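You operate a simulated robot arm through the tools that you are given. There is no shell and no other tool.

You are at the controls of a simulated robot arm. One attempt, no reset.

JOB
Stand the file pack against the files in the letters box and pad the gap.
Fine: both thick pads go in; the thin pad stays where it is.

Only the result counts: the job must be done as asked and must still hold three seconds after the hand-in. Knocking over, shifting, dropping, spilling or breaking anything else fails it.

ROBOT AND FRAMES
A 6-joint arm with a two-finger gripper, fixed in place. Base frame: the origin is on the floor under the middle of its stand, x ahead of it, y to its left, z up. Lengths are in mm, angles in degrees, forces in N, time in s.
It reaches about 1206 mm from its shoulder. Its first joint turns from -166.0 to 166.0 degrees. Payload 2.45 kg.
The TCP is the grasp point between the finger pads, 20 mm short of the fingertips. In the tool frame z runs along the fingers and y along their closing line. The gripper opens to 140 mm; its body begins 168 mm behind the TCP.
Orientation is told as [roll, pitch, yaw] about the base's x, y, z axes, in that order, counted from this pose: with the fingers straight down and closing along the base's y, the tool's x points along the base's -x, its y along +y and its z along -z.

CONTROLS
- The arm moves only by the tool step_arm. Its argument "series" is a list of rows, each a list of 7 numbers: the finger opening in mm, from 0 to 140, then the shift along the base's x, y, z in mm, then the turn, a rotation vector about the base's x, y, z in degrees. In form: [[fingers, tx, ty, tz, wx, wy, wz], ...]. A call has 1 to 20 rows; each row shifts and turns the commanded pose from where the row before left it. Each row takes 0.2 s and may step no farther than 50 mm and 8.6 degrees from the row before; otherwise, or with a gripper value out of range, the whole call is refused. Where a pose cannot be reached the arm comes as near as it can. A force on the tool above 80 N (or 10 N above the force at the start of the call, whichever is more), or a blocked arm, ends the call early, and 0.2 s more pass. The fingers move at their own pace (about 45 mm/s each) and stop on an object; they squeeze with about 34 N. The grip force told is the motor's: it shows also when the fingers shut on nothing. Time passes only in rows, and 0.2 s behind the last, so rows that do not move let the fingers close. It gives the time, the measured TCP pose, the force on the tool (base axes), the opening and the grip force at its end, in the units of the frame above (readings bear some noise), with the torque about the TCP (base axes, N m) and any sound that the robot's microphone picked up.
- Cameras (640 x 400 px; columns grow to the right, rows downward): "scene" is fixed at [48, 642.9, 1597.9]; the picture's right is [-0.57, -0.82, 0.00], its down [-0.63, 0.43, -0.65] and it looks along [0.53, -0.37, -0.76] (base axes); focal length 332 px, centre (320, 200). "wrist" rides on the gripper at [78, 11, -209] in the tool frame; the picture's right is [-0.14, 0.99, 0.00], its down [-0.92, -0.13, -0.37] and it looks along [-0.36, -0.05, 0.93] (tool axes); focal length 280 px, centre (320, 200). There is no depth. A picture from a camera that has moved, and an enlarged one, comes with that camera's place and axes in the base frame and with its lens. The place of the scene camera against the robot may be out by one fixed shift of up to 12 mm in any direction.
- get_image(camera): a new picture of that camera. The clock stands still meanwhile.
- inspect(camera, box): a new picture of the part [left, top, right, bottom] of that camera's present view, enlarged. The clock stands still meanwhile.
- finish_job(): hands the job in; it is judged then, once.

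Places have to be worked out from the pictures, the camera data and where the tool is seen. Open the gripper and draw the arm clear of the work before you hand the job in, unless the task says otherwise.

The tools are called after "Emit:" as name(argument=value, ...) on one line, values as JSON. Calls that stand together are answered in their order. step_arm: Moves the arm, as the interface text tells. Its arguments: {"type":"object","properties":{"series":{"type":"array","items":{"type":"array","items":{"type":"number"}}}},"required":["series"]} The other tools are called the same way: get_image (camera) takes a picture; inspect (camera, box) takes an enlarged picture of a part of a camera's view; finish_job () hands the job in.

At the start:

```text
clock: 0.0
tcp_pos: [416.0, 430.4, 1153.3]
orientation: [0.1, 0.1, 0.0]
contact_force: [0.9, 0.1, -0.1]
torque: [0.04, 0.0, 0.0]
gripper_width: 139.9
grasp_force: 0.1
```

scene: 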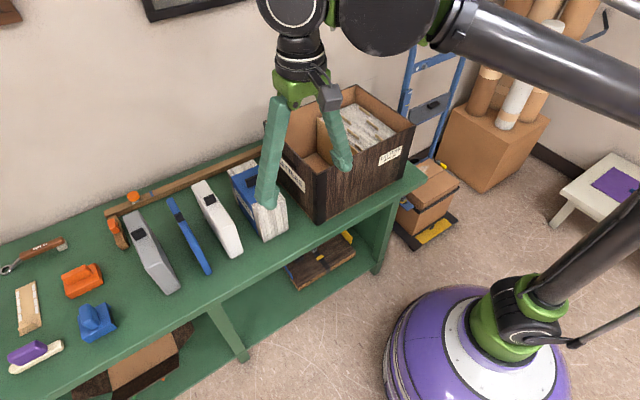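
wrist: 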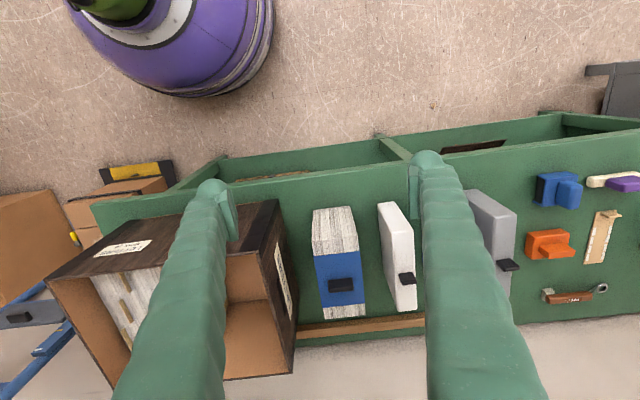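

I'll start by taking enlarged views of the box and of the items on the bench to see which are the file pack, the thick pads and the thin pad.

Emit:
inspect(camera="scene", box=[220, 70, 440, 230])

Emit:
inspect(camera="scene", box=[90, 150, 310, 310])

Emit:
inspect(camera="wrist", box=[40, 150, 320, 390])

Emit:
inspect(camera="wrist", box=[270, 150, 640, 350])

```text
2.50 times, centred on (330, 150) of scene
camera zoom: at [48.0, 642.9, 1597.9], right [-0.57, -0.82, 0.0], down [-0.63, 0.43, -0.65], along [0.53, -0.37, -0.76], focal length 831 px, centre (295, 325)
```

zoom: 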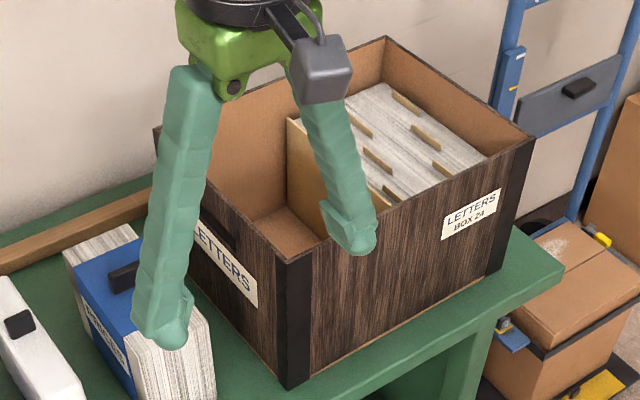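

```text
2.50 times, centred on (200, 230) of scene
camera zoom: at [48.0, 642.9, 1597.9], right [-0.57, -0.82, 0.0], down [-0.63, 0.43, -0.65], along [0.53, -0.37, -0.76], focal length 831 px, centre (620, 125)
```

zoom: 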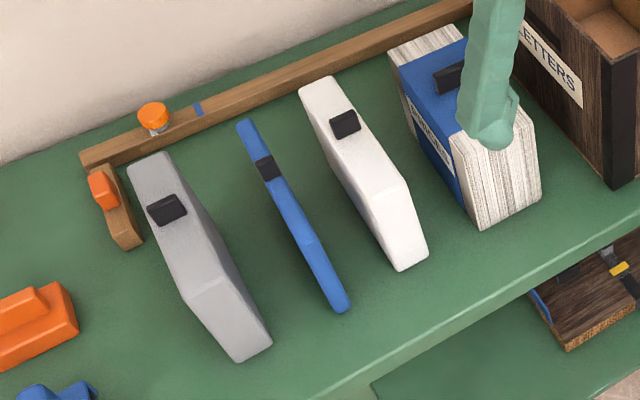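

```text
1.67 times, centred on (180, 270) of wrist
camera zoom: at [337.3, 440.5, 1363.7], right [0.14, 0.99, 0.0], down [0.92, -0.13, 0.37], along [0.36, -0.05, -0.93], focal length 467 px, centre (553, 83)
```

zoom: 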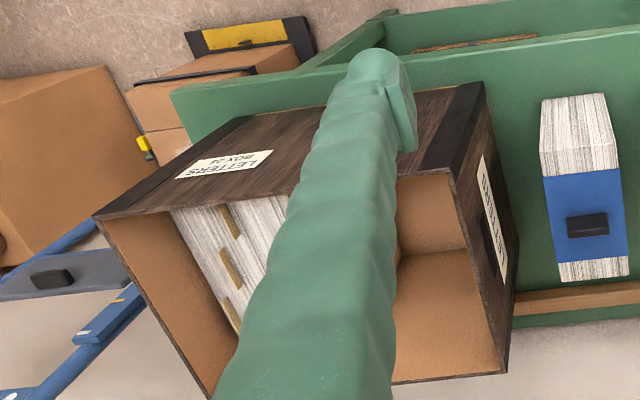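

```text
1.73 times, centred on (455, 250) of wrist
camera zoom: at [337.3, 440.5, 1363.7], right [0.14, 0.99, 0.0], down [0.92, -0.13, 0.37], along [0.36, -0.05, -0.93], focal length 485 px, centre (86, 114)
```

zoom: 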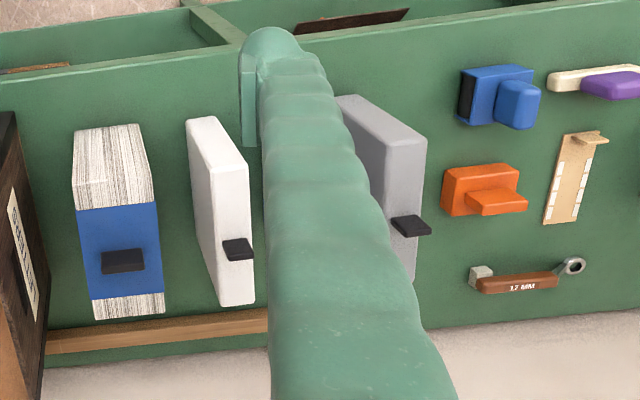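

The pack (white pages with a blue band), white pad, thin blue pad and grey pad stand in a row, and the letters box is at lower y with its files on the far side and a gap on this side. I'll shift the hand along +y, well above everything, to get a second wrist viewpoint for triangulation.

Emit:
step_arm(series=[[140, 0, 50, 0, 0, 0, 0], [140, 0, 50, 0, 0, 0, 0], [140, 0, 50, 0, 0, 0, 0], [140, 0, 50, 0, 0, 0, 0], [140, 0, 0, 0, 0, 0, 0], [140, 0, 0, 0, 0, 0, 0]])

Emit:
get_image(camera="wrist")

Emit:
get_image(camera="scene")

```text
clock: 1.4
tcp_pos: [414.3, 631.6, 1149.9]
orientation: [0.0, 0.1, 0.1]
contact_force: [0.4, 0.3, 0.7]
torque: [0.02, -0.01, 0.01]
gripper_width: 140.3
grasp_force: 0.2
```

```text
taken
camera wrist: at [336.0, 642.3, 1360.2], right [0.14, 0.99, 0.0], down [0.92, -0.13, 0.37], along [0.36, -0.05, -0.93], focal length 280 px, centre (320, 200)
```

wrist: 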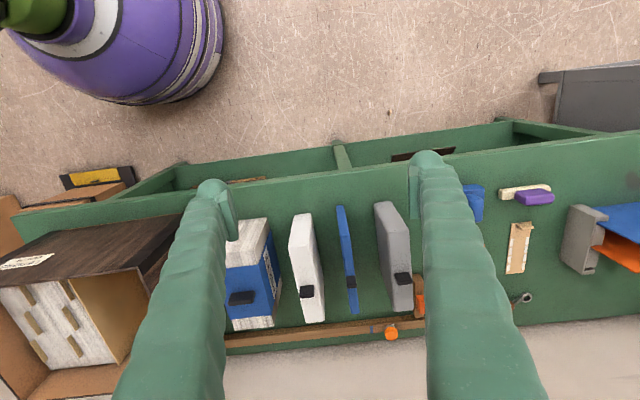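

```text
taken
```

scene: 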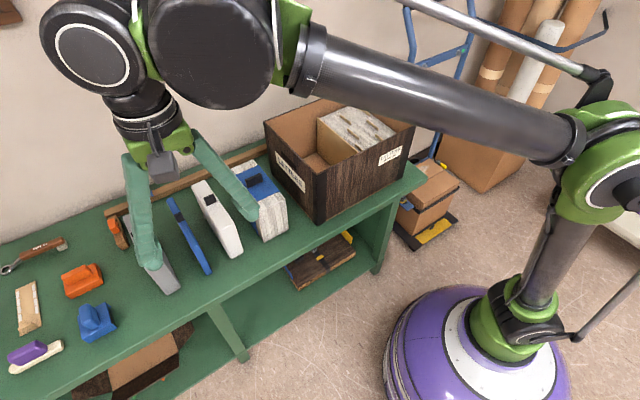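

Both views agree the bench runs along y. I'll zoom on the items and the box from this second viewpoint for precise corners.

Emit:
inspect(camera="wrist", box=[210, 190, 430, 345])

Emit:
inspect(camera="wrist", box=[0, 200, 200, 400])

Emit:
inspect(camera="scene", box=[250, 80, 430, 230])

```text
2.58 times, centred on (320, 268) of wrist
camera zoom: at [336.0, 642.3, 1360.2], right [0.14, 0.99, 0.0], down [0.92, -0.13, 0.37], along [0.36, -0.05, -0.93], focal length 724 px, centre (320, 26)
```

zoom: 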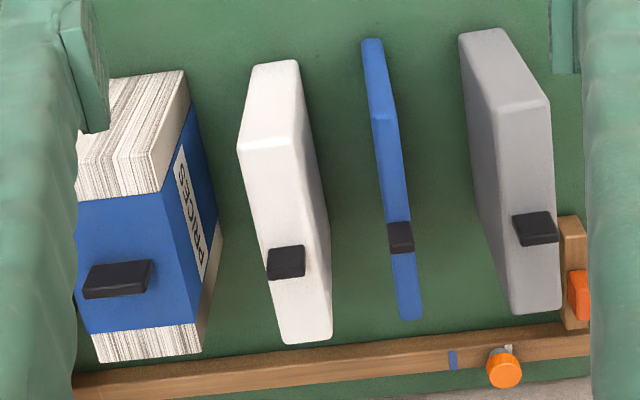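

```text
2.00 times, centred on (100, 300) of wrist
camera zoom: at [336.0, 642.3, 1360.2], right [0.14, 0.99, 0.0], down [0.92, -0.13, 0.37], along [0.36, -0.05, -0.93], focal length 561 px, centre (760, 0)
```

zoom: 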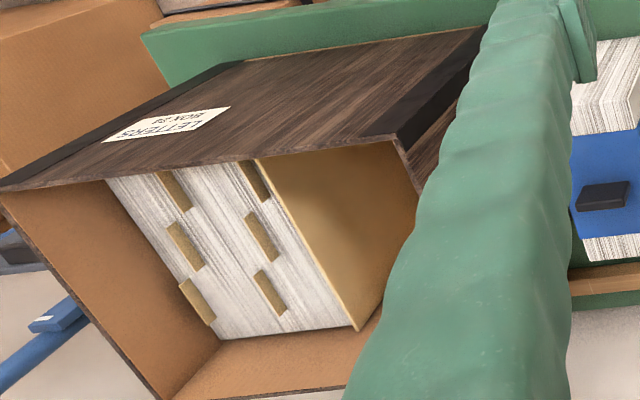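

```text
2.67 times, centred on (340, 155) of scene
camera zoom: at [48.0, 642.9, 1597.9], right [-0.57, -0.82, 0.0], down [-0.63, 0.43, -0.65], along [0.53, -0.37, -0.76], focal length 886 px, centre (267, 320)
```

zoom: 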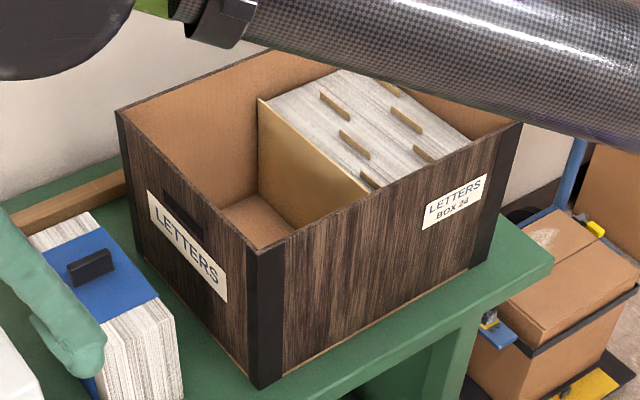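

The box is axis-aligned, its +y near top corner around (565, 313, 979), bench top around z≈760. I'll zoom in tightly on each item from this pose for accurate corners.

Emit:
inspect(camera="wrist", box=[215, 205, 295, 335])

Emit:
inspect(camera="wrist", box=[280, 195, 370, 335])

Emit:
inspect(camera="wrist", box=[350, 190, 430, 330])

Emit:
inspect(camera="scene", box=[180, 150, 300, 270])

```text
3.08 times, centred on (255, 270) of wrist
camera zoom: at [336.0, 642.3, 1360.2], right [0.14, 0.99, 0.0], down [0.92, -0.13, 0.37], along [0.36, -0.05, -0.93], focal length 863 px, centre (520, -15)
```

zoom: 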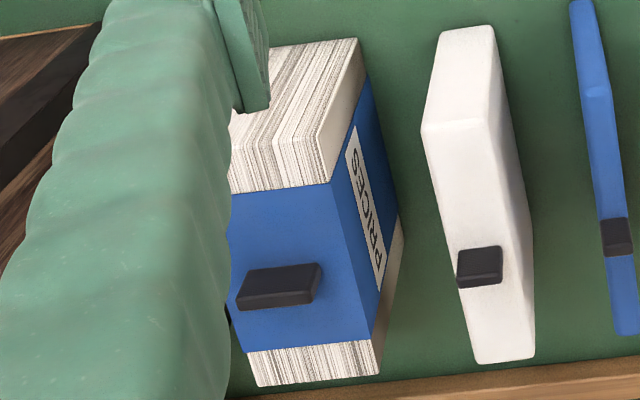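

```text
2.86 times, centred on (325, 265) of wrist
camera zoom: at [336.0, 642.3, 1360.2], right [0.14, 0.99, 0.0], down [0.92, -0.13, 0.37], along [0.36, -0.05, -0.93], focal length 801 px, centre (306, 14)
```

zoom: 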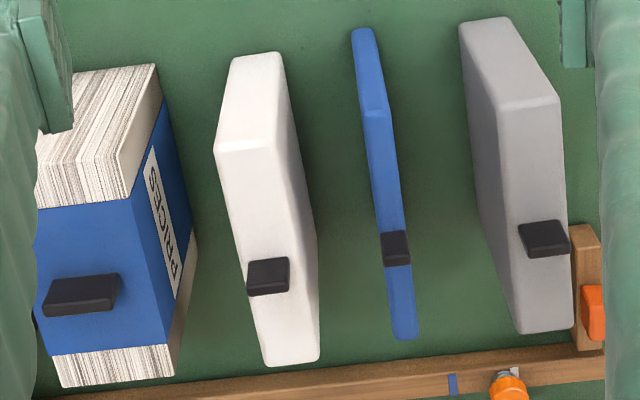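

```text
2.86 times, centred on (390, 260) of wrist
camera zoom: at [336.0, 642.3, 1360.2], right [0.14, 0.99, 0.0], down [0.92, -0.13, 0.37], along [0.36, -0.05, -0.93], focal length 801 px, centre (120, 29)
```

zoom: 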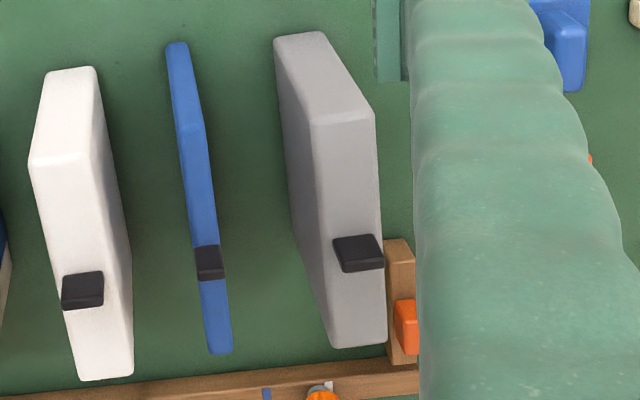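

```text
3.33 times, centred on (240, 210) of scene
camera zoom: at [48.0, 642.9, 1597.9], right [-0.57, -0.82, 0.0], down [-0.63, 0.43, -0.65], along [0.53, -0.37, -0.76], focal length 1108 px, centre (587, 167)
```

zoom: 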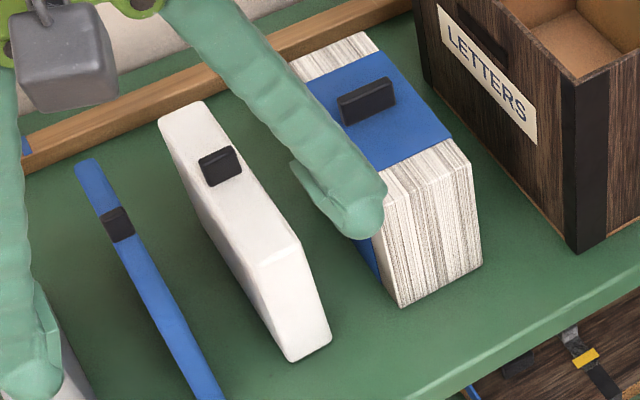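

The pack is about 195×87×141 mm (x 596–790, y 393–480) and the thick pads about 42 mm each. Now I'll move over the box to measure its interior and the file face.

Emit:
step_arm(series=[[140, 0, -50, 0, 0, 0, 0], [140, 0, -50, 0, 0, 0, 0], [140, 0, -50, 0, 0, 0, 0], [140, 10, -50, 0, 0, 0, 0], [140, 30, -50, 0, 0, 0, 0], [140, 30, -50, 0, 0, 0, 0], [140, 30, -50, 0, 0, 0, 0], [140, 30, -30, 0, 0, 0, 0], [140, 0, 0, 0, 0, 0, 0], [140, 0, 0, 0, 0, 0, 0]])

Emit:
get_image(camera="wrist")

Emit:
inspect(camera="wrist", box=[180, 80, 460, 255])

```text
refused: row 4 steps farther than a row can; nothing moved
```

```text
taken
camera wrist: at [336.0, 642.3, 1360.2], right [0.14, 0.99, 0.0], down [0.92, -0.13, 0.37], along [0.36, -0.05, -0.93], focal length 280 px, centre (320, 200)
```

wrist: 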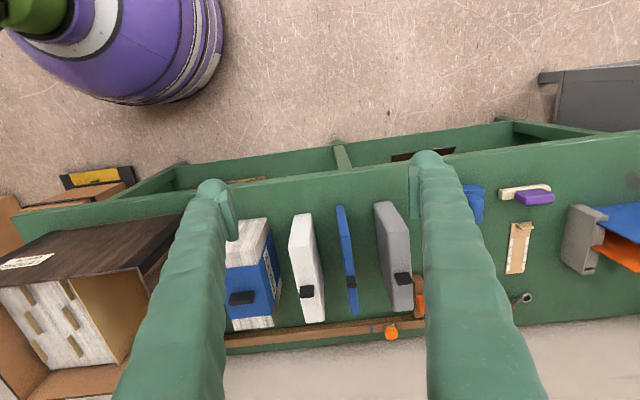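

```text
2.29 times, centred on (320, 168) of wrist
camera zoom: at [336.0, 642.3, 1360.2], right [0.14, 0.99, 0.0], down [0.92, -0.13, 0.37], along [0.36, -0.05, -0.93], focal length 641 px, centre (320, 274)
```

zoom: 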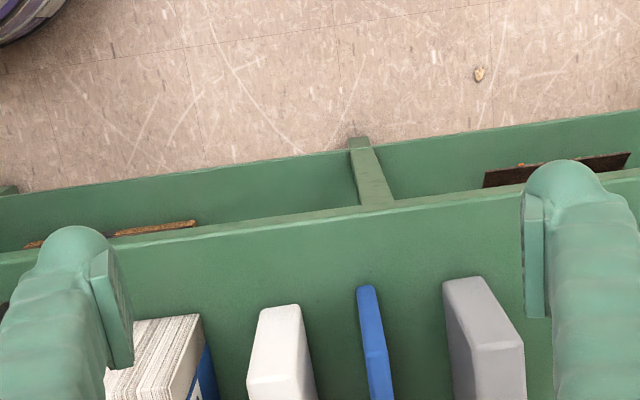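

The call was refused because a row exceeded 50 mm, so nothing moved. I'll redo the transfer with smaller diagonal rows.

Emit:
step_arm(series=[[140, 0, -48, 0, 0, 0, 0], [140, 0, -48, 0, 0, 0, 0], [140, 0, -48, 0, 0, 0, 0], [140, 0, -48, 0, 0, 0, 0], [140, 25, -40, 0, 0, 0, 0], [140, 25, -40, 0, 0, 0, 0], [140, 25, -40, 0, 0, 0, 0], [140, 25, -40, 0, 0, 0, 0], [140, 25, -30, 0, 0, 0, 0], [140, 0, 0, 0, 0, 0, 0], [140, 0, 0, 0, 0, 0, 0]])

Emit:
get_image(camera="wrist")

Emit:
inspect(camera="wrist", box=[160, 180, 480, 380])

```text
clock: 3.8
tcp_pos: [540.5, 245.1, 1157.4]
orientation: [0.0, 0.0, 0.0]
contact_force: [-0.2, -1.0, 0.7]
torque: [0.03, 0.0, 0.02]
gripper_width: 139.8
grasp_force: 0.0
```

```text
taken
camera wrist: at [463.5, 255.7, 1366.3], right [0.14, 0.99, 0.0], down [0.92, -0.13, 0.37], along [0.36, -0.05, -0.93], focal length 280 px, centre (320, 200)
```

wrist: 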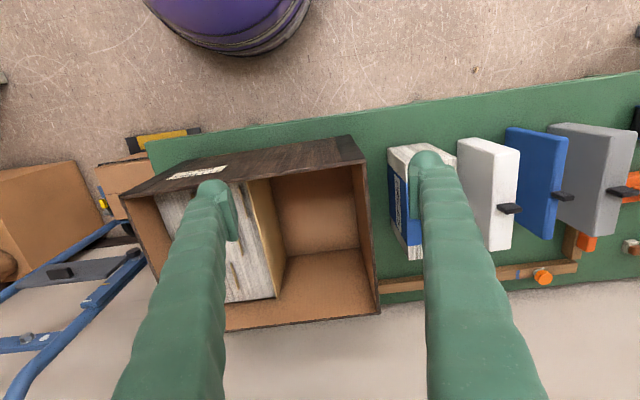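

```text
2.00 times, centred on (320, 280) of wrist
camera zoom: at [463.5, 255.7, 1366.3], right [0.14, 0.99, 0.0], down [0.92, -0.13, 0.37], along [0.36, -0.05, -0.93], focal length 561 px, centre (320, 40)
```

zoom: 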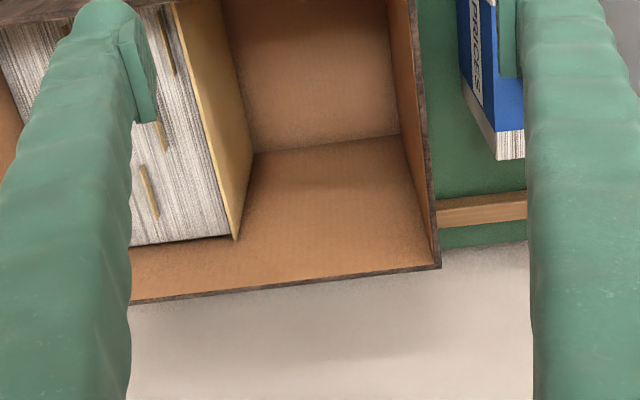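

The interior is visible: file board face near y≈117, inner +y wall near y≈303, floor near z≈765. I'll zoom tightly to refine these corners.

Emit:
inspect(camera="wrist", box=[240, 200, 400, 320])

Emit:
inspect(camera="wrist", box=[230, 120, 400, 230])

Emit:
inspect(camera="wrist", box=[380, 110, 640, 280])

Emit:
inspect(camera="scene", box=[180, 150, 300, 270])

Emit:
inspect(camera="scene", box=[100, 180, 260, 300])

```text
3.33 times, centred on (320, 260) of wrist
camera zoom: at [463.5, 255.7, 1366.3], right [0.14, 0.99, 0.0], down [0.92, -0.13, 0.37], along [0.36, -0.05, -0.93], focal length 935 px, centre (320, 0)
```

zoom: 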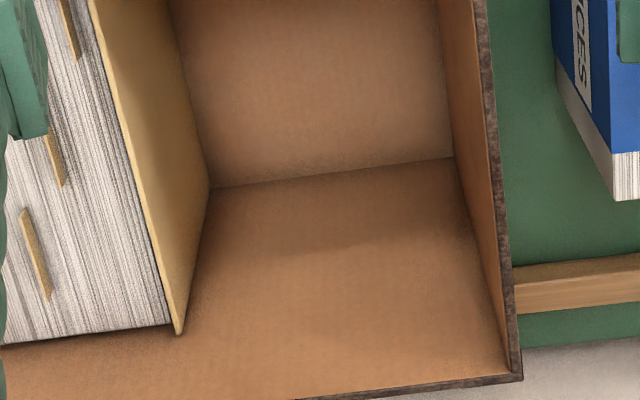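

```text
3.64 times, centred on (315, 175) of wrist
camera zoom: at [463.5, 255.7, 1366.3], right [0.14, 0.99, 0.0], down [0.92, -0.13, 0.37], along [0.36, -0.05, -0.93], focal length 1020 px, centre (338, 291)
```

zoom: 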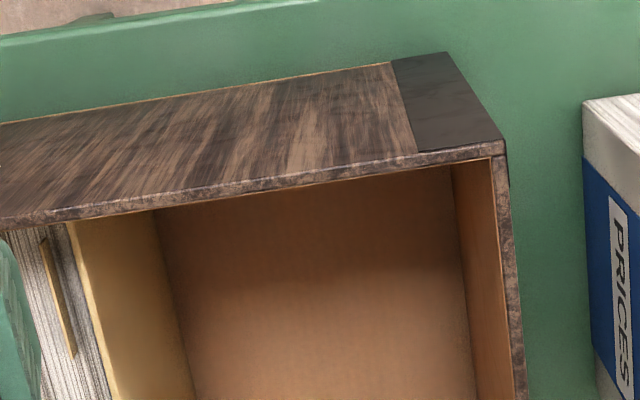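

```text
2.35 times, centred on (510, 195) of wrist
camera zoom: at [463.5, 255.7, 1366.3], right [0.14, 0.99, 0.0], down [0.92, -0.13, 0.37], along [0.36, -0.05, -0.93], focal length 660 px, centre (-127, 212)
```

zoom: 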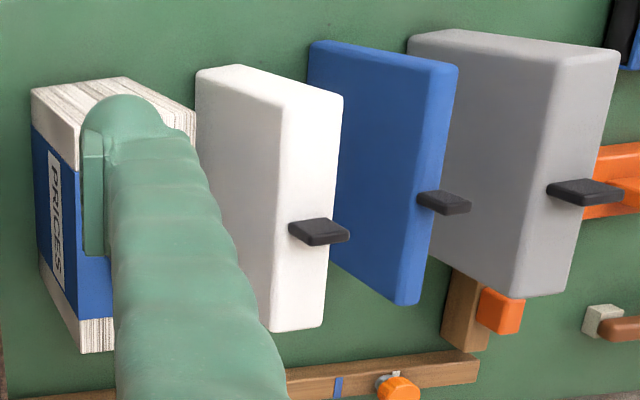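

```text
3.33 times, centred on (240, 210) of scene
camera zoom: at [48.0, 642.9, 1597.9], right [-0.57, -0.82, 0.0], down [-0.63, 0.43, -0.65], along [0.53, -0.37, -0.76], focal length 1108 px, centre (587, 167)
```

zoom: 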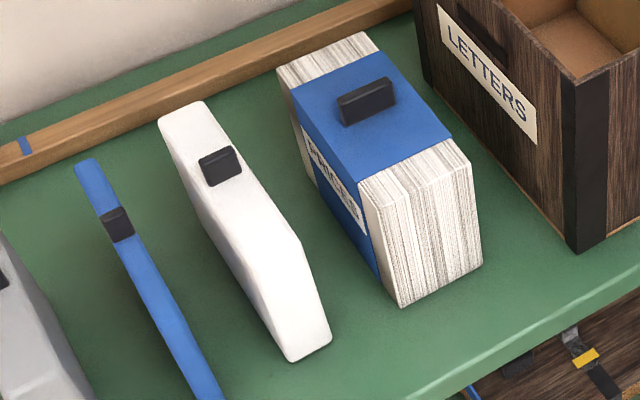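

```text
3.33 times, centred on (180, 240) of scene
camera zoom: at [48.0, 642.9, 1597.9], right [-0.57, -0.82, 0.0], down [-0.63, 0.43, -0.65], along [0.53, -0.37, -0.76], focal length 1108 px, centre (787, 67)
```

zoom: 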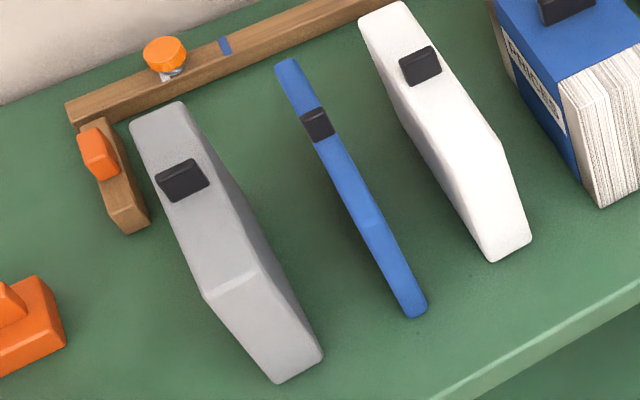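

Refined estimates with the longer baseline: bench z≈743, item tops z≈887, thin upright tabs (≈9 mm in x, ≈28 mm tall) near x≈705; box inner +y wall y≈304, file board y≈117, rim z≈967. The tabs are best gripped closing along x, so I'll turn the hand −90° in yaw while moving high over to the pack.

Emit:
step_arm(series=[[100, 14.9, 16.8, 0, 0, 0, -8.2], [100, 14.9, 16.8, 0, 0, 0, -8.2], [100, 14.9, 16.8, 0, 0, 0, -8.2], [100, 14.9, 16.8, 0, 0, 0, -8.2], [100, 14.9, 16.8, 0, 0, 0, -8.2], [100, 14.9, 16.8, 0, 0, 0, -8.2], [100, 14.9, 16.8, 0, 0, 0, -8.2], [100, 14.9, 16.8, 0, 0, 0, -8.2], [100, 14.9, 16.8, 0, 0, 0, -8.2], [100, 14.9, 16.8, 0, 0, 0, -8.2], [100, 14.9, 16.8, 0, 0, 0, -8.0], [100, 0, 0, 0, 0, 0, 0], [100, 0, 0, 0, 0, 0, 0]])

Emit:
get_image(camera="wrist")

Emit:
get_image(camera="scene")

```text
clock: 6.6
tcp_pos: [704.0, 433.3, 1153.4]
orientation: [0.0, 0.0, -90.0]
contact_force: [-0.9, 0.7, 0.8]
torque: [-0.03, -0.01, -0.02]
gripper_width: 99.9
grasp_force: 0.1
```

```text
taken
camera wrist: at [714.9, 510.2, 1363.1], right [0.99, -0.14, 0.0], down [-0.13, -0.92, 0.37], along [-0.05, -0.37, -0.93], focal length 280 px, centre (320, 200)
```

wrist: 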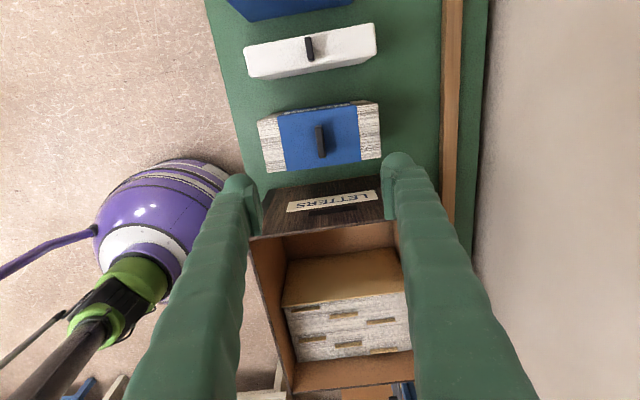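

```text
taken
```

scene: 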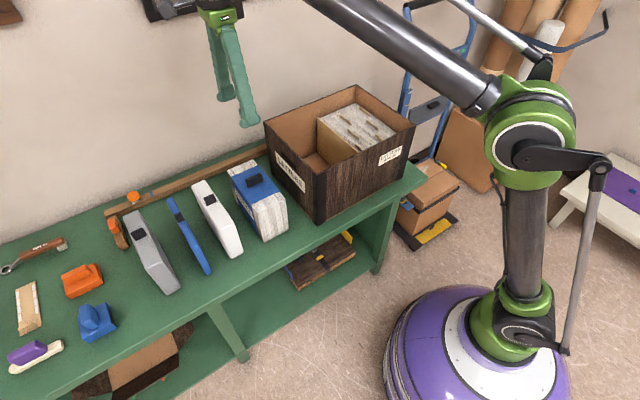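

The −90° yaw is reached. I'll zoom on the pack tab, the white pad and the box from this new viewpoint to refine x/y/z before descending.

Emit:
inspect(camera="wrist", box=[240, 80, 400, 190])

Emit:
inspect(camera="wrist", box=[220, 180, 440, 400])

Emit:
inspect(camera="wrist", box=[220, 0, 400, 110])

Emit:
inspect(camera="scene", box=[220, 150, 300, 250])

```text
3.64 times, centred on (320, 135) of wrist
camera zoom: at [714.9, 510.2, 1363.1], right [0.99, -0.14, 0.0], down [-0.13, -0.92, 0.37], along [-0.05, -0.37, -0.93], focal length 1020 px, centre (320, 436)
```

zoom: 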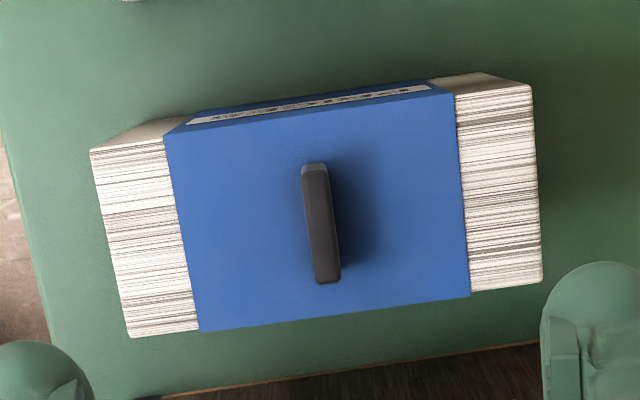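

```text
1.82 times, centred on (330, 290) of wrist
camera zoom: at [714.9, 510.2, 1363.1], right [0.99, -0.14, 0.0], down [-0.13, -0.92, 0.37], along [-0.05, -0.37, -0.93], focal length 510 px, centre (302, 36)
```

zoom: 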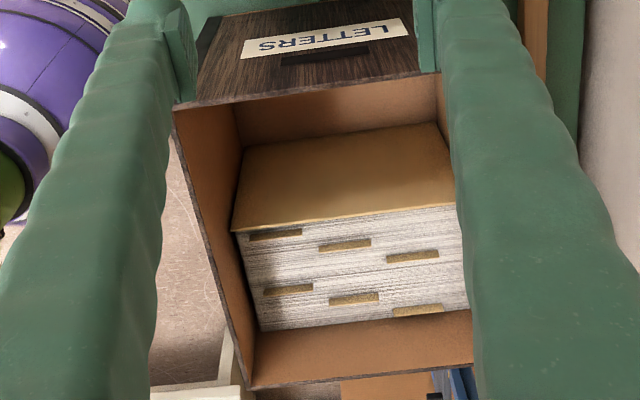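

```text
3.56 times, centred on (310, 55) of wrist
camera zoom: at [714.9, 510.2, 1363.1], right [0.99, -0.14, 0.0], down [-0.13, -0.92, 0.37], along [-0.05, -0.37, -0.93], focal length 997 px, centre (356, 716)
```

zoom: 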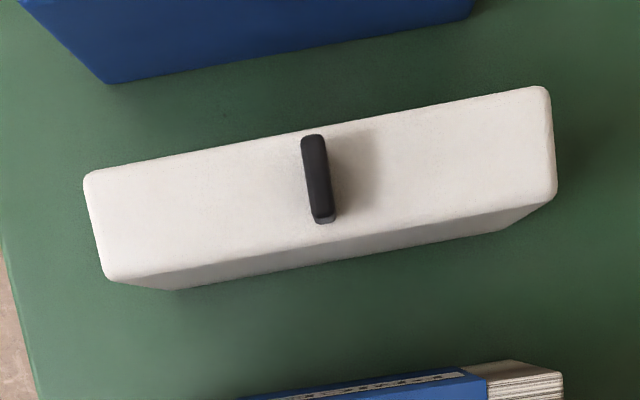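

```text
4.00 times, centred on (260, 200) of scene
camera zoom: at [48.0, 642.9, 1597.9], right [-0.57, -0.82, 0.0], down [-0.63, 0.43, -0.65], along [0.53, -0.37, -0.76], focal length 1329 px, centre (560, 200)
```

zoom: 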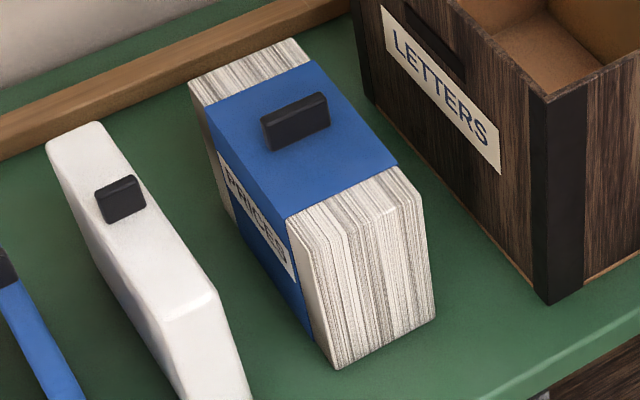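

Pack measures x 605–803, y 386–475, top z≈885, tab centred at about (704.4, 431.5); white pad centre (707, 565) turned about 1.5°. I'll descend over the pack's tab to just above the grasp height and look again.

Emit:
step_arm(series=[[70, 0.4, -1.5, -40, 0, 0, 0], [70, 0, 0, -45, 0, 0, 0], [70, 0, 0, -45, 0, 0, 0], [70, 0, 0, -40, 0, 0, 0], [70, 0, 0, -30, 0, 0, 0], [70, 0, 0, -15, 0, 0, 0], [70, 0, 0, 0, 0, 0, 0], [70, 0, 0, 0, 0, 0, 0]])

Emit:
get_image(camera="wrist")

Emit:
inspect(camera="scene", box=[200, 130, 300, 250])

```text
clock: 8.4
tcp_pos: [706.0, 431.7, 938.4]
orientation: [0.0, 0.0, -90.0]
contact_force: [0.3, 0.5, 0.1]
torque: [-0.02, 0.0, -0.03]
gripper_width: 69.9
grasp_force: 0.1
```

```text
taken
camera wrist: at [716.7, 508.9, 1148.1], right [0.99, -0.14, 0.0], down [-0.13, -0.92, 0.37], along [-0.05, -0.37, -0.93], focal length 280 px, centre (320, 200)
```

wrist: 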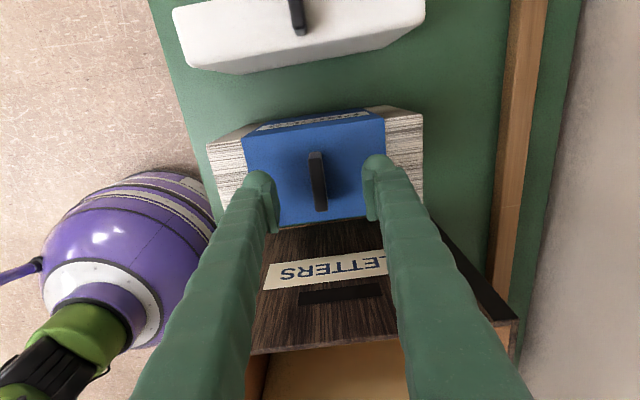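

```text
3.33 times, centred on (250, 190) of scene
camera zoom: at [48.0, 642.9, 1597.9], right [-0.57, -0.82, 0.0], down [-0.63, 0.43, -0.65], along [0.53, -0.37, -0.76], focal length 1108 px, centre (553, 233)
```

zoom: 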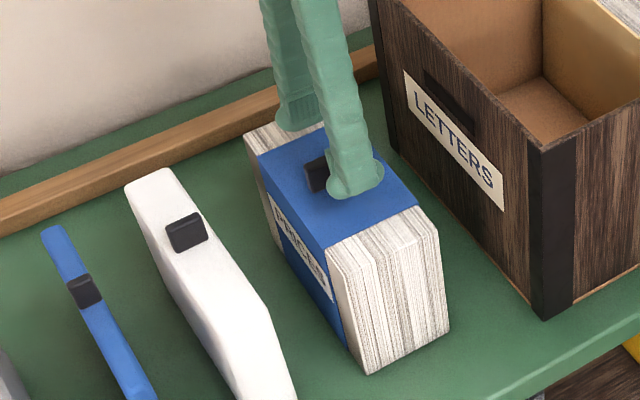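

The fingers straddle the tab with clearance. I'll zoom the wrist view for the tab/finger heights before the last 26 mm.

Emit:
inspect(camera="wrist", box=[200, 95, 440, 235])

Emit:
inspect(camera="wrist", box=[160, 0, 440, 130])

```text
2.67 times, centred on (320, 165) of wrist
camera zoom: at [716.7, 508.9, 1148.1], right [0.99, -0.14, 0.0], down [-0.13, -0.92, 0.37], along [-0.05, -0.37, -0.93], focal length 748 px, centre (320, 293)
```

zoom: 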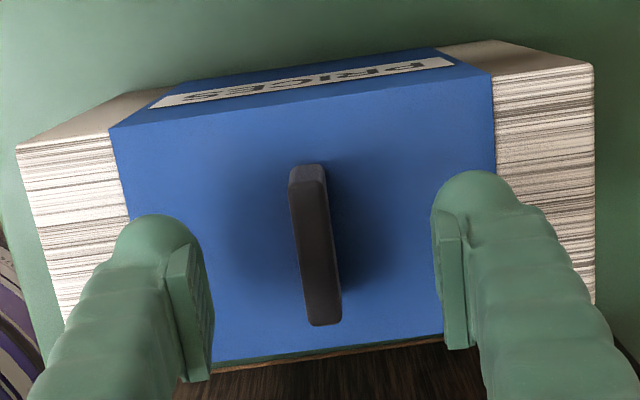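

```text
2.29 times, centred on (300, 65) of wrist
camera zoom: at [716.7, 508.9, 1148.1], right [0.99, -0.14, 0.0], down [-0.13, -0.92, 0.37], along [-0.05, -0.37, -0.93], focal length 641 px, centre (366, 509)
```

zoom: 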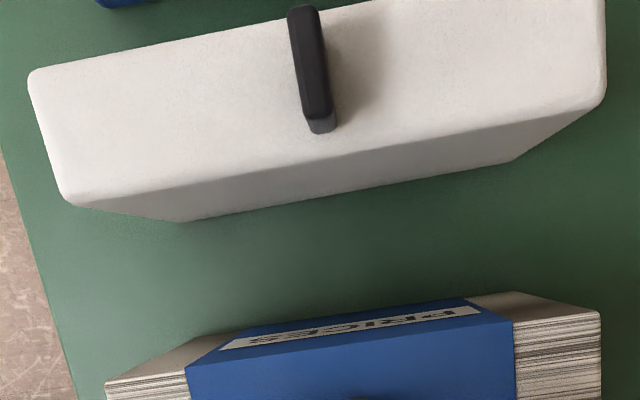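

Pack top computes to z≈886.4, tab top ≈914, tab centre x≈705. I'll descend to TCP z≈911 (tips ≈4–5 mm above the pack's top), then close on the tab.

Emit:
step_arm(series=[[70, -0.8, 0, -12, 0, 0, 0], [70, 0, 0, -10, 0, 0, 0], [70, 0, 0, -5, 0, 0, 0], [70, 0, 0, 0, 0, 0, 0]])

Emit:
inspect(camera="wrist", box=[200, 95, 440, 235])

```text
clock: 9.4
tcp_pos: [705.6, 430.4, 912.3]
orientation: [0.0, -0.1, -90.0]
contact_force: [0.3, -0.2, 0.1]
torque: [-0.01, 0.01, 0.02]
gripper_width: 70.2
grasp_force: 0.1
```

```text
2.67 times, centred on (320, 165) of wrist
camera zoom: at [715.8, 508.9, 1121.4], right [0.99, -0.14, 0.0], down [-0.13, -0.92, 0.37], along [-0.05, -0.37, -0.93], focal length 748 px, centre (320, 293)
```

zoom: 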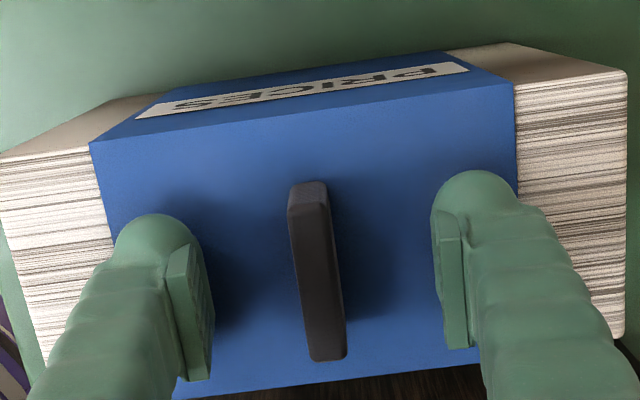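

No contact and well placed. I'll go down 2 mm more and close on the tab.

Emit:
step_arm(series=[[70, 0, 0, -2, 0, 0, 0], [40, 0, 0, 0, 0, 0, 0], [20, 0, 0, 0, 0, 0, 0], [0, 0, 0, 0, 0, 0, 0], [0, 0, 0, 0, 0, 0, 0], [0, 0, 0, 0, 0, 0, 0], [0, 0, 0, 0, 0, 0, 0]])

Emit:
inspect(camera="wrist", box=[200, 95, 440, 235])

```text
clock: 11.0
tcp_pos: [703.8, 431.9, 909.6]
orientation: [0.0, 0.0, -90.0]
contact_force: [2.9, 1.2, 1.9]
torque: [-0.02, 0.0, 0.03]
gripper_width: 11.1
grasp_force: 33.7
```

```text
2.67 times, centred on (320, 165) of wrist
camera zoom: at [715.5, 509.0, 1119.4], right [0.99, -0.14, 0.0], down [-0.13, -0.92, 0.37], along [-0.05, -0.37, -0.93], focal length 748 px, centre (320, 293)
```

zoom: 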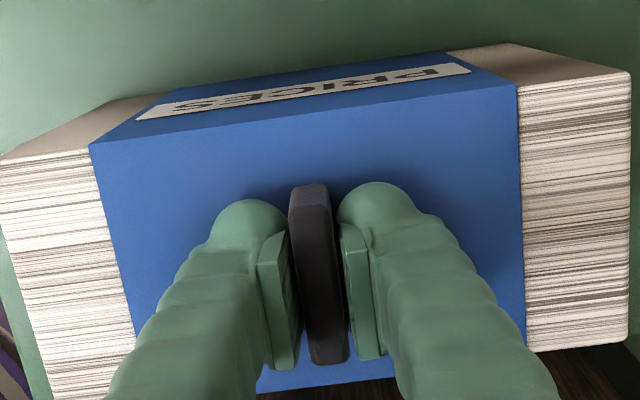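

Grip holds at 11.1 mm with 33.7 N. I'll lift a little first to check the weight and that the pack hangs straight.

Emit:
step_arm(series=[[0, 0, 0, 3, 0, 0, 0], [0, 0, 0, 7, 0, 0, 0], [0, 0, 0, 10, 0, 0, 0], [0, 0, 0, 10, 0, 0, 0], [0, 0, 0, 0, 0, 0, 0], [0, 0, 0, 0, 0, 0, 0]])

Emit:
get_image(camera="wrist")

Emit:
inspect(camera="scene", box=[200, 130, 300, 250])

```text
clock: 12.4
tcp_pos: [704.9, 432.1, 939.6]
orientation: [0.1, -0.1, -90.0]
contact_force: [0.8, -0.4, -5.0]
torque: [-0.01, -0.02, 0.02]
gripper_width: 10.8
grasp_force: 34.2
```

```text
taken
camera wrist: at [715.5, 509.2, 1149.8], right [0.99, -0.14, 0.0], down [-0.13, -0.92, 0.37], along [-0.05, -0.37, -0.93], focal length 280 px, centre (320, 200)
```

wrist: 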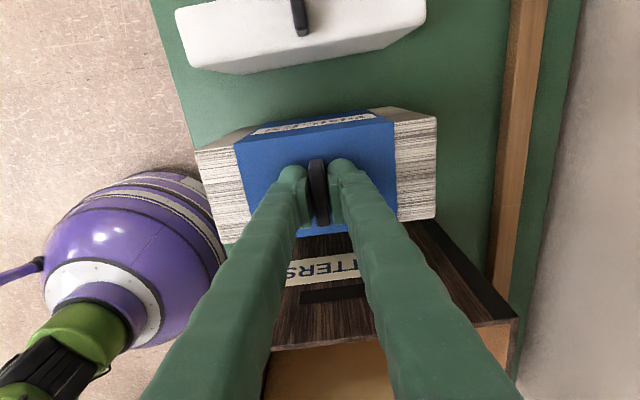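

```text
3.33 times, centred on (250, 190) of scene
camera zoom: at [48.0, 642.9, 1597.9], right [-0.57, -0.82, 0.0], down [-0.63, 0.43, -0.65], along [0.53, -0.37, -0.76], focal length 1108 px, centre (553, 233)
```

zoom: 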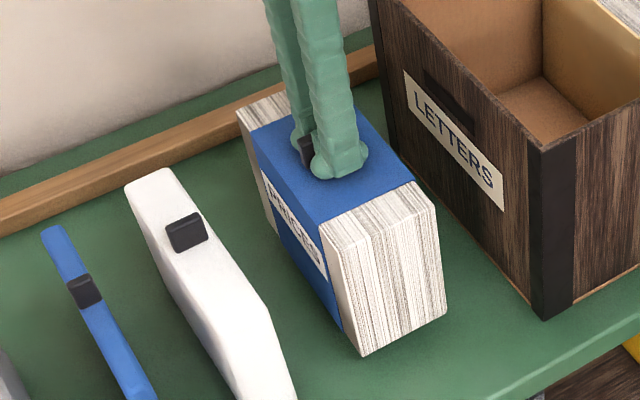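

The pack weighs about 5 N and hangs straight. I'll lift it to clear the rim and carry it along −y over the gap.

Emit:
step_arm(series=[[0, 0, 0, 40, 0, 0, 0], [0, 0, 0, 48, 0, 0, 0], [0, 0, 0, 48, 0, 0, 0], [0, 0, 0, 48, 0, 0, 0], [0, 0, 0, 48, 0, 0, 0], [0, 0, -20, 0, 0, 0, 0], [0, 0, -40, 0, 0, 0, 0], [0, 0, -45, 0, 0, 0, 0], [0, 0, -45, 0, 0, 0, 0], [0, 0, -45, 0, 0, 0, 0], [0, 0, -40, 0, 0, 0, 0], [0, 0, -20, 0, 0, 0, 0], [0, 0, -5, 0, 0, 0, 0], [0, 0, 0, 0, 0, 0, 0], [0, 0, 0, 0, 0, 0, 0]])

Emit:
get_image(camera="wrist")

Emit:
get_image(camera="scene")

Emit:
inspect(camera="scene", box=[250, 40, 430, 220])

```text
clock: 15.6
tcp_pos: [704.1, 171.6, 1171.9]
orientation: [0.0, 0.0, -90.0]
contact_force: [0.0, 0.4, -4.8]
torque: [-0.02, 0.02, -0.01]
gripper_width: 10.9
grasp_force: 34.8
```

```text
taken
camera wrist: at [714.4, 249.5, 1381.7], right [0.99, -0.14, 0.0], down [-0.13, -0.92, 0.37], along [-0.05, -0.37, -0.93], focal length 280 px, centre (320, 200)
```

wrist: 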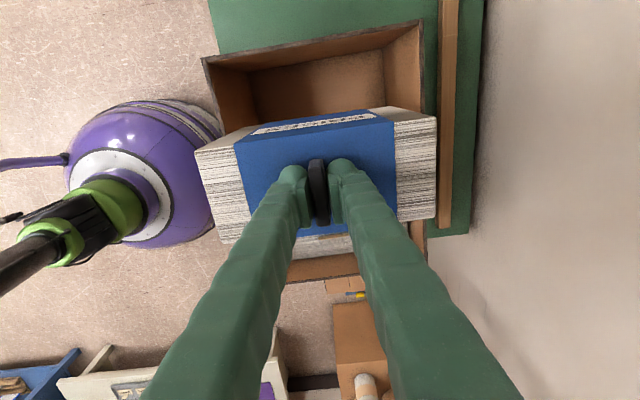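

```text
taken
```

scene: 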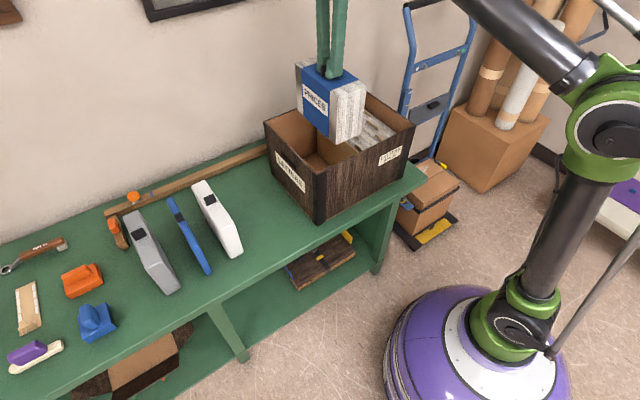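

```text
2.22 times, centred on (340, 130) of scene
camera zoom: at [48.0, 642.9, 1597.9], right [-0.57, -0.82, 0.0], down [-0.63, 0.43, -0.65], along [0.53, -0.37, -0.76], focal length 739 px, centre (276, 356)
```

zoom: 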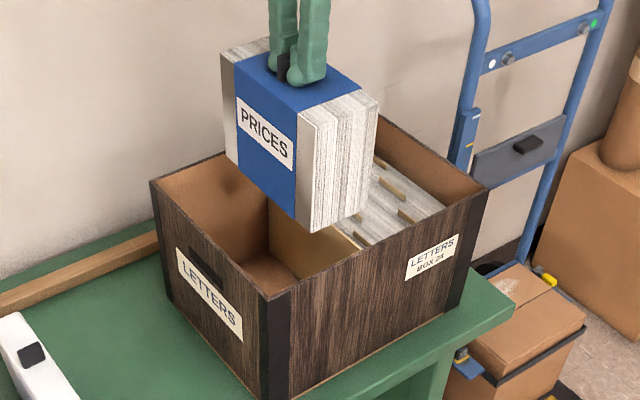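

The pack is over the gap. From here the +y wall of the box is in clear view, so I'll zoom to pin its inner face and the rim height before descending.

Emit:
inspect(camera="wrist", box=[190, 10, 440, 150])

Emit:
inspect(camera="wrist", box=[270, 210, 450, 310])

```text
2.56 times, centred on (315, 80) of wrist
camera zoom: at [714.4, 249.5, 1381.7], right [0.99, -0.14, 0.0], down [-0.13, -0.92, 0.37], along [-0.05, -0.37, -0.93], focal length 718 px, centre (333, 507)
```

zoom: 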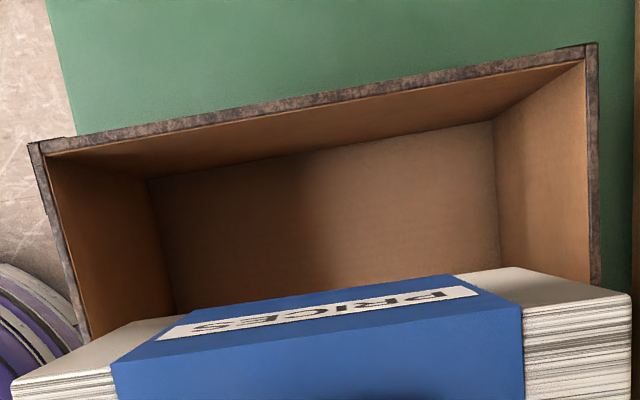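

```text
3.56 times, centred on (360, 260) of wrist
camera zoom: at [714.4, 249.5, 1381.7], right [0.99, -0.14, 0.0], down [-0.13, -0.92, 0.37], along [-0.05, -0.37, -0.93], focal length 997 px, centre (178, -13)
```

zoom: 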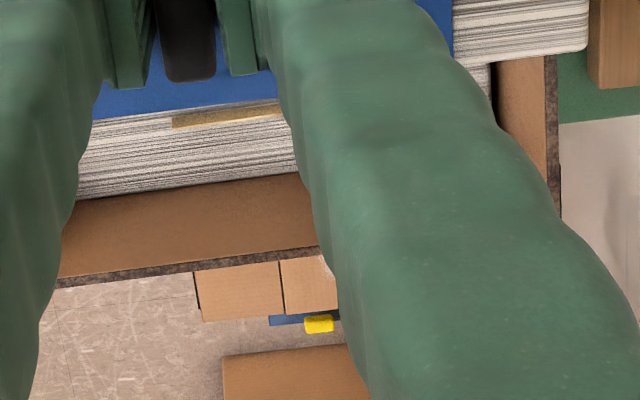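

Inner +y wall at y≈303.4, rim z≈971, inner x 573–848: the pack (y≈126–215) has about 9 mm clearance to the file board. I'll lower it to just above the floor.

Emit:
step_arm(series=[[0, 0, 0, -30, 0, 0, 0], [0, 0, 0, -40, 0, 0, 0], [0, 0, 0, -40, 0, 0, 0], [0, 0, 0, -40, 0, 0, 0], [0, 0, 0, -40, 0, 0, 0], [0, 0, 0, -25, 0, 0, 0], [0, 0, 0, -15, 0, 0, 0], [0, 0, 0, -8, 0, 0, 0], [0, 0, 0, 0, 0, 0, 0], [0, 0, 0, 0, 0, 0, 0]])

Emit:
get_image(camera="wrist")

Emit:
inspect(camera="scene", box=[250, 40, 430, 220])

```text
clock: 17.8
tcp_pos: [703.2, 169.3, 933.8]
orientation: [0.0, 0.0, -90.0]
contact_force: [0.1, 0.2, -4.1]
torque: [0.01, 0.01, -0.05]
gripper_width: 10.9
grasp_force: 34.0
```

```text
taken
camera wrist: at [714.2, 247.3, 1143.3], right [0.99, -0.14, 0.0], down [-0.13, -0.92, 0.37], along [-0.05, -0.37, -0.93], focal length 280 px, centre (320, 200)
```

wrist: 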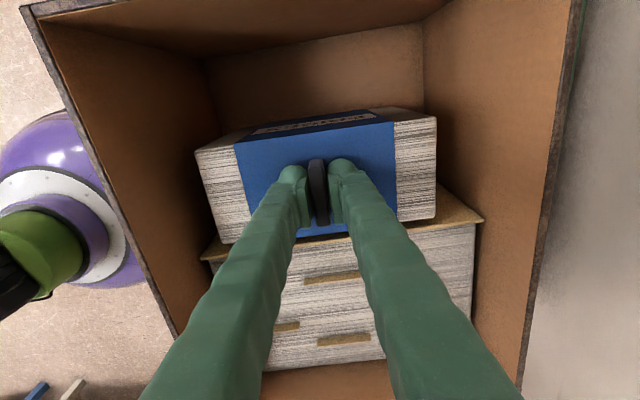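

```text
2.22 times, centred on (340, 130) of scene
camera zoom: at [48.0, 642.9, 1597.9], right [-0.57, -0.82, 0.0], down [-0.63, 0.43, -0.65], along [0.53, -0.37, -0.76], focal length 739 px, centre (276, 356)
```

zoom: 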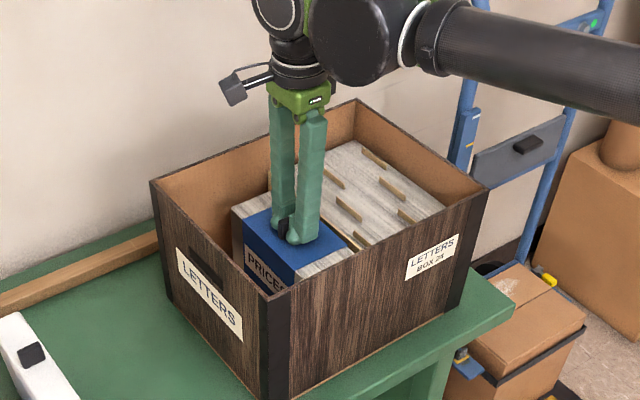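

The pack is inside; bottom about 17 mm above the floor. I'll zoom to judge the pack–board gap before sliding over and setting down.

Emit:
inspect(camera="wrist", box=[180, 90, 500, 290])

Emit:
inspect(camera="scene", box=[310, 90, 400, 190])

```text
2.00 times, centred on (340, 190) of wrist
camera zoom: at [714.2, 247.3, 1143.3], right [0.99, -0.14, 0.0], down [-0.13, -0.92, 0.37], along [-0.05, -0.37, -0.93], focal length 561 px, centre (280, 220)
```

zoom: 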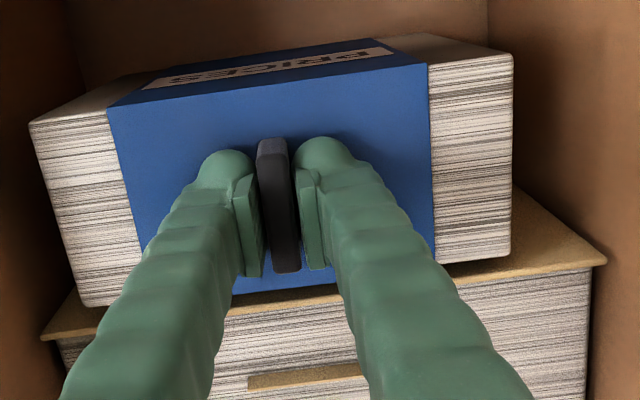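

```text
4.00 times, centred on (355, 140) of scene
camera zoom: at [48.0, 642.9, 1597.9], right [-0.57, -0.82, 0.0], down [-0.63, 0.43, -0.65], along [0.53, -0.37, -0.76], focal length 1329 px, centre (180, 440)
```

zoom: 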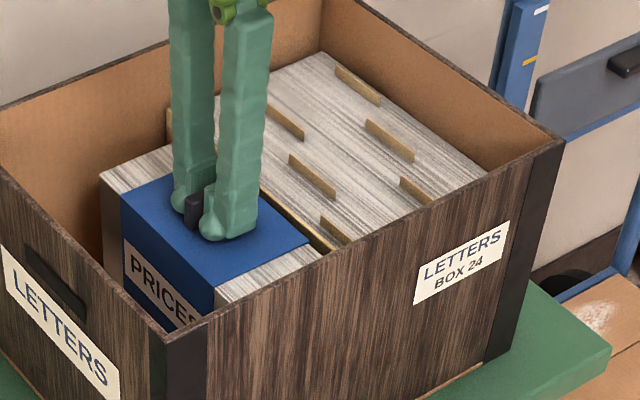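

The file board face runs from y≈116 (near) to y≈119 (far), so the box is turned about +0.7°. I'll turn the pack to match, shift it −3 mm and lower most of the remaining way.

Emit:
step_arm(series=[[0, 0, -1.5, -4, 0, 0, 0.7], [0, 0, -1.5, -4, 0, 0, 0], [0, 0, 0, -4, 0, 0, 0], [0, 0, 0, 0, 0, 0, 0], [0, 0, 0, 0, 0, 0, 0]])

Emit:
inspect(camera="wrist", box=[180, 90, 500, 290])

```text
clock: 19.0
tcp_pos: [704.5, 166.9, 921.6]
orientation: [0.0, 0.0, -89.3]
contact_force: [0.4, 0.0, -4.5]
torque: [0.03, -0.03, 0.01]
gripper_width: 10.8
grasp_force: 33.8
```

```text
2.00 times, centred on (340, 190) of wrist
camera zoom: at [714.4, 244.9, 1131.2], right [0.99, -0.13, 0.0], down [-0.12, -0.92, 0.37], along [-0.05, -0.37, -0.93], focal length 561 px, centre (280, 220)
```

zoom: 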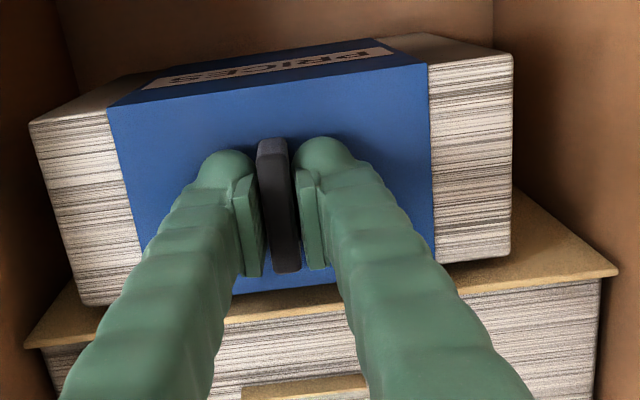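

Still hanging free (Fz −4.5 N). I'll feel for the floor in small steps.

Emit:
step_arm(series=[[0, 0, 0, -1.5, 0, 0, 0], [0, 0, 0, -1.5, 0, 0, 0], [0, 0, 0, 0, 0, 0, 0]])

```text
clock: 19.8
tcp_pos: [705.7, 167.4, 918.9]
orientation: [0.1, 0.0, -89.3]
contact_force: [-0.1, 0.4, -4.8]
torque: [0.01, -0.02, 0.02]
gripper_width: 10.6
grasp_force: 34.0
```

Still no floor contact. I'll shift toward the board in small steps now, watching the side force.

Emit:
step_arm(series=[[0, 0, -1.5, 0, 0, 0, 0], [0, 0, 0, 0, 0, 0, 0]])

Emit:
step_arm(series=[[0, 0, -1.0, 0, 0, 0, 0], [0, 0, 0, 0, 0, 0, 0]])

```text
clock: 20.4
tcp_pos: [705.2, 165.2, 918.9]
orientation: [0.0, -0.1, -89.3]
contact_force: [0.0, -0.2, -4.5]
torque: [-0.01, 0.01, 0.02]
gripper_width: 11.2
grasp_force: 33.4
```

```text
clock: 21.0
tcp_pos: [704.2, 165.3, 918.3]
orientation: [0.0, 0.0, -89.2]
contact_force: [0.4, 0.2, -4.1]
torque: [0.01, 0.0, -0.01]
gripper_width: 10.7
grasp_force: 34.1
```

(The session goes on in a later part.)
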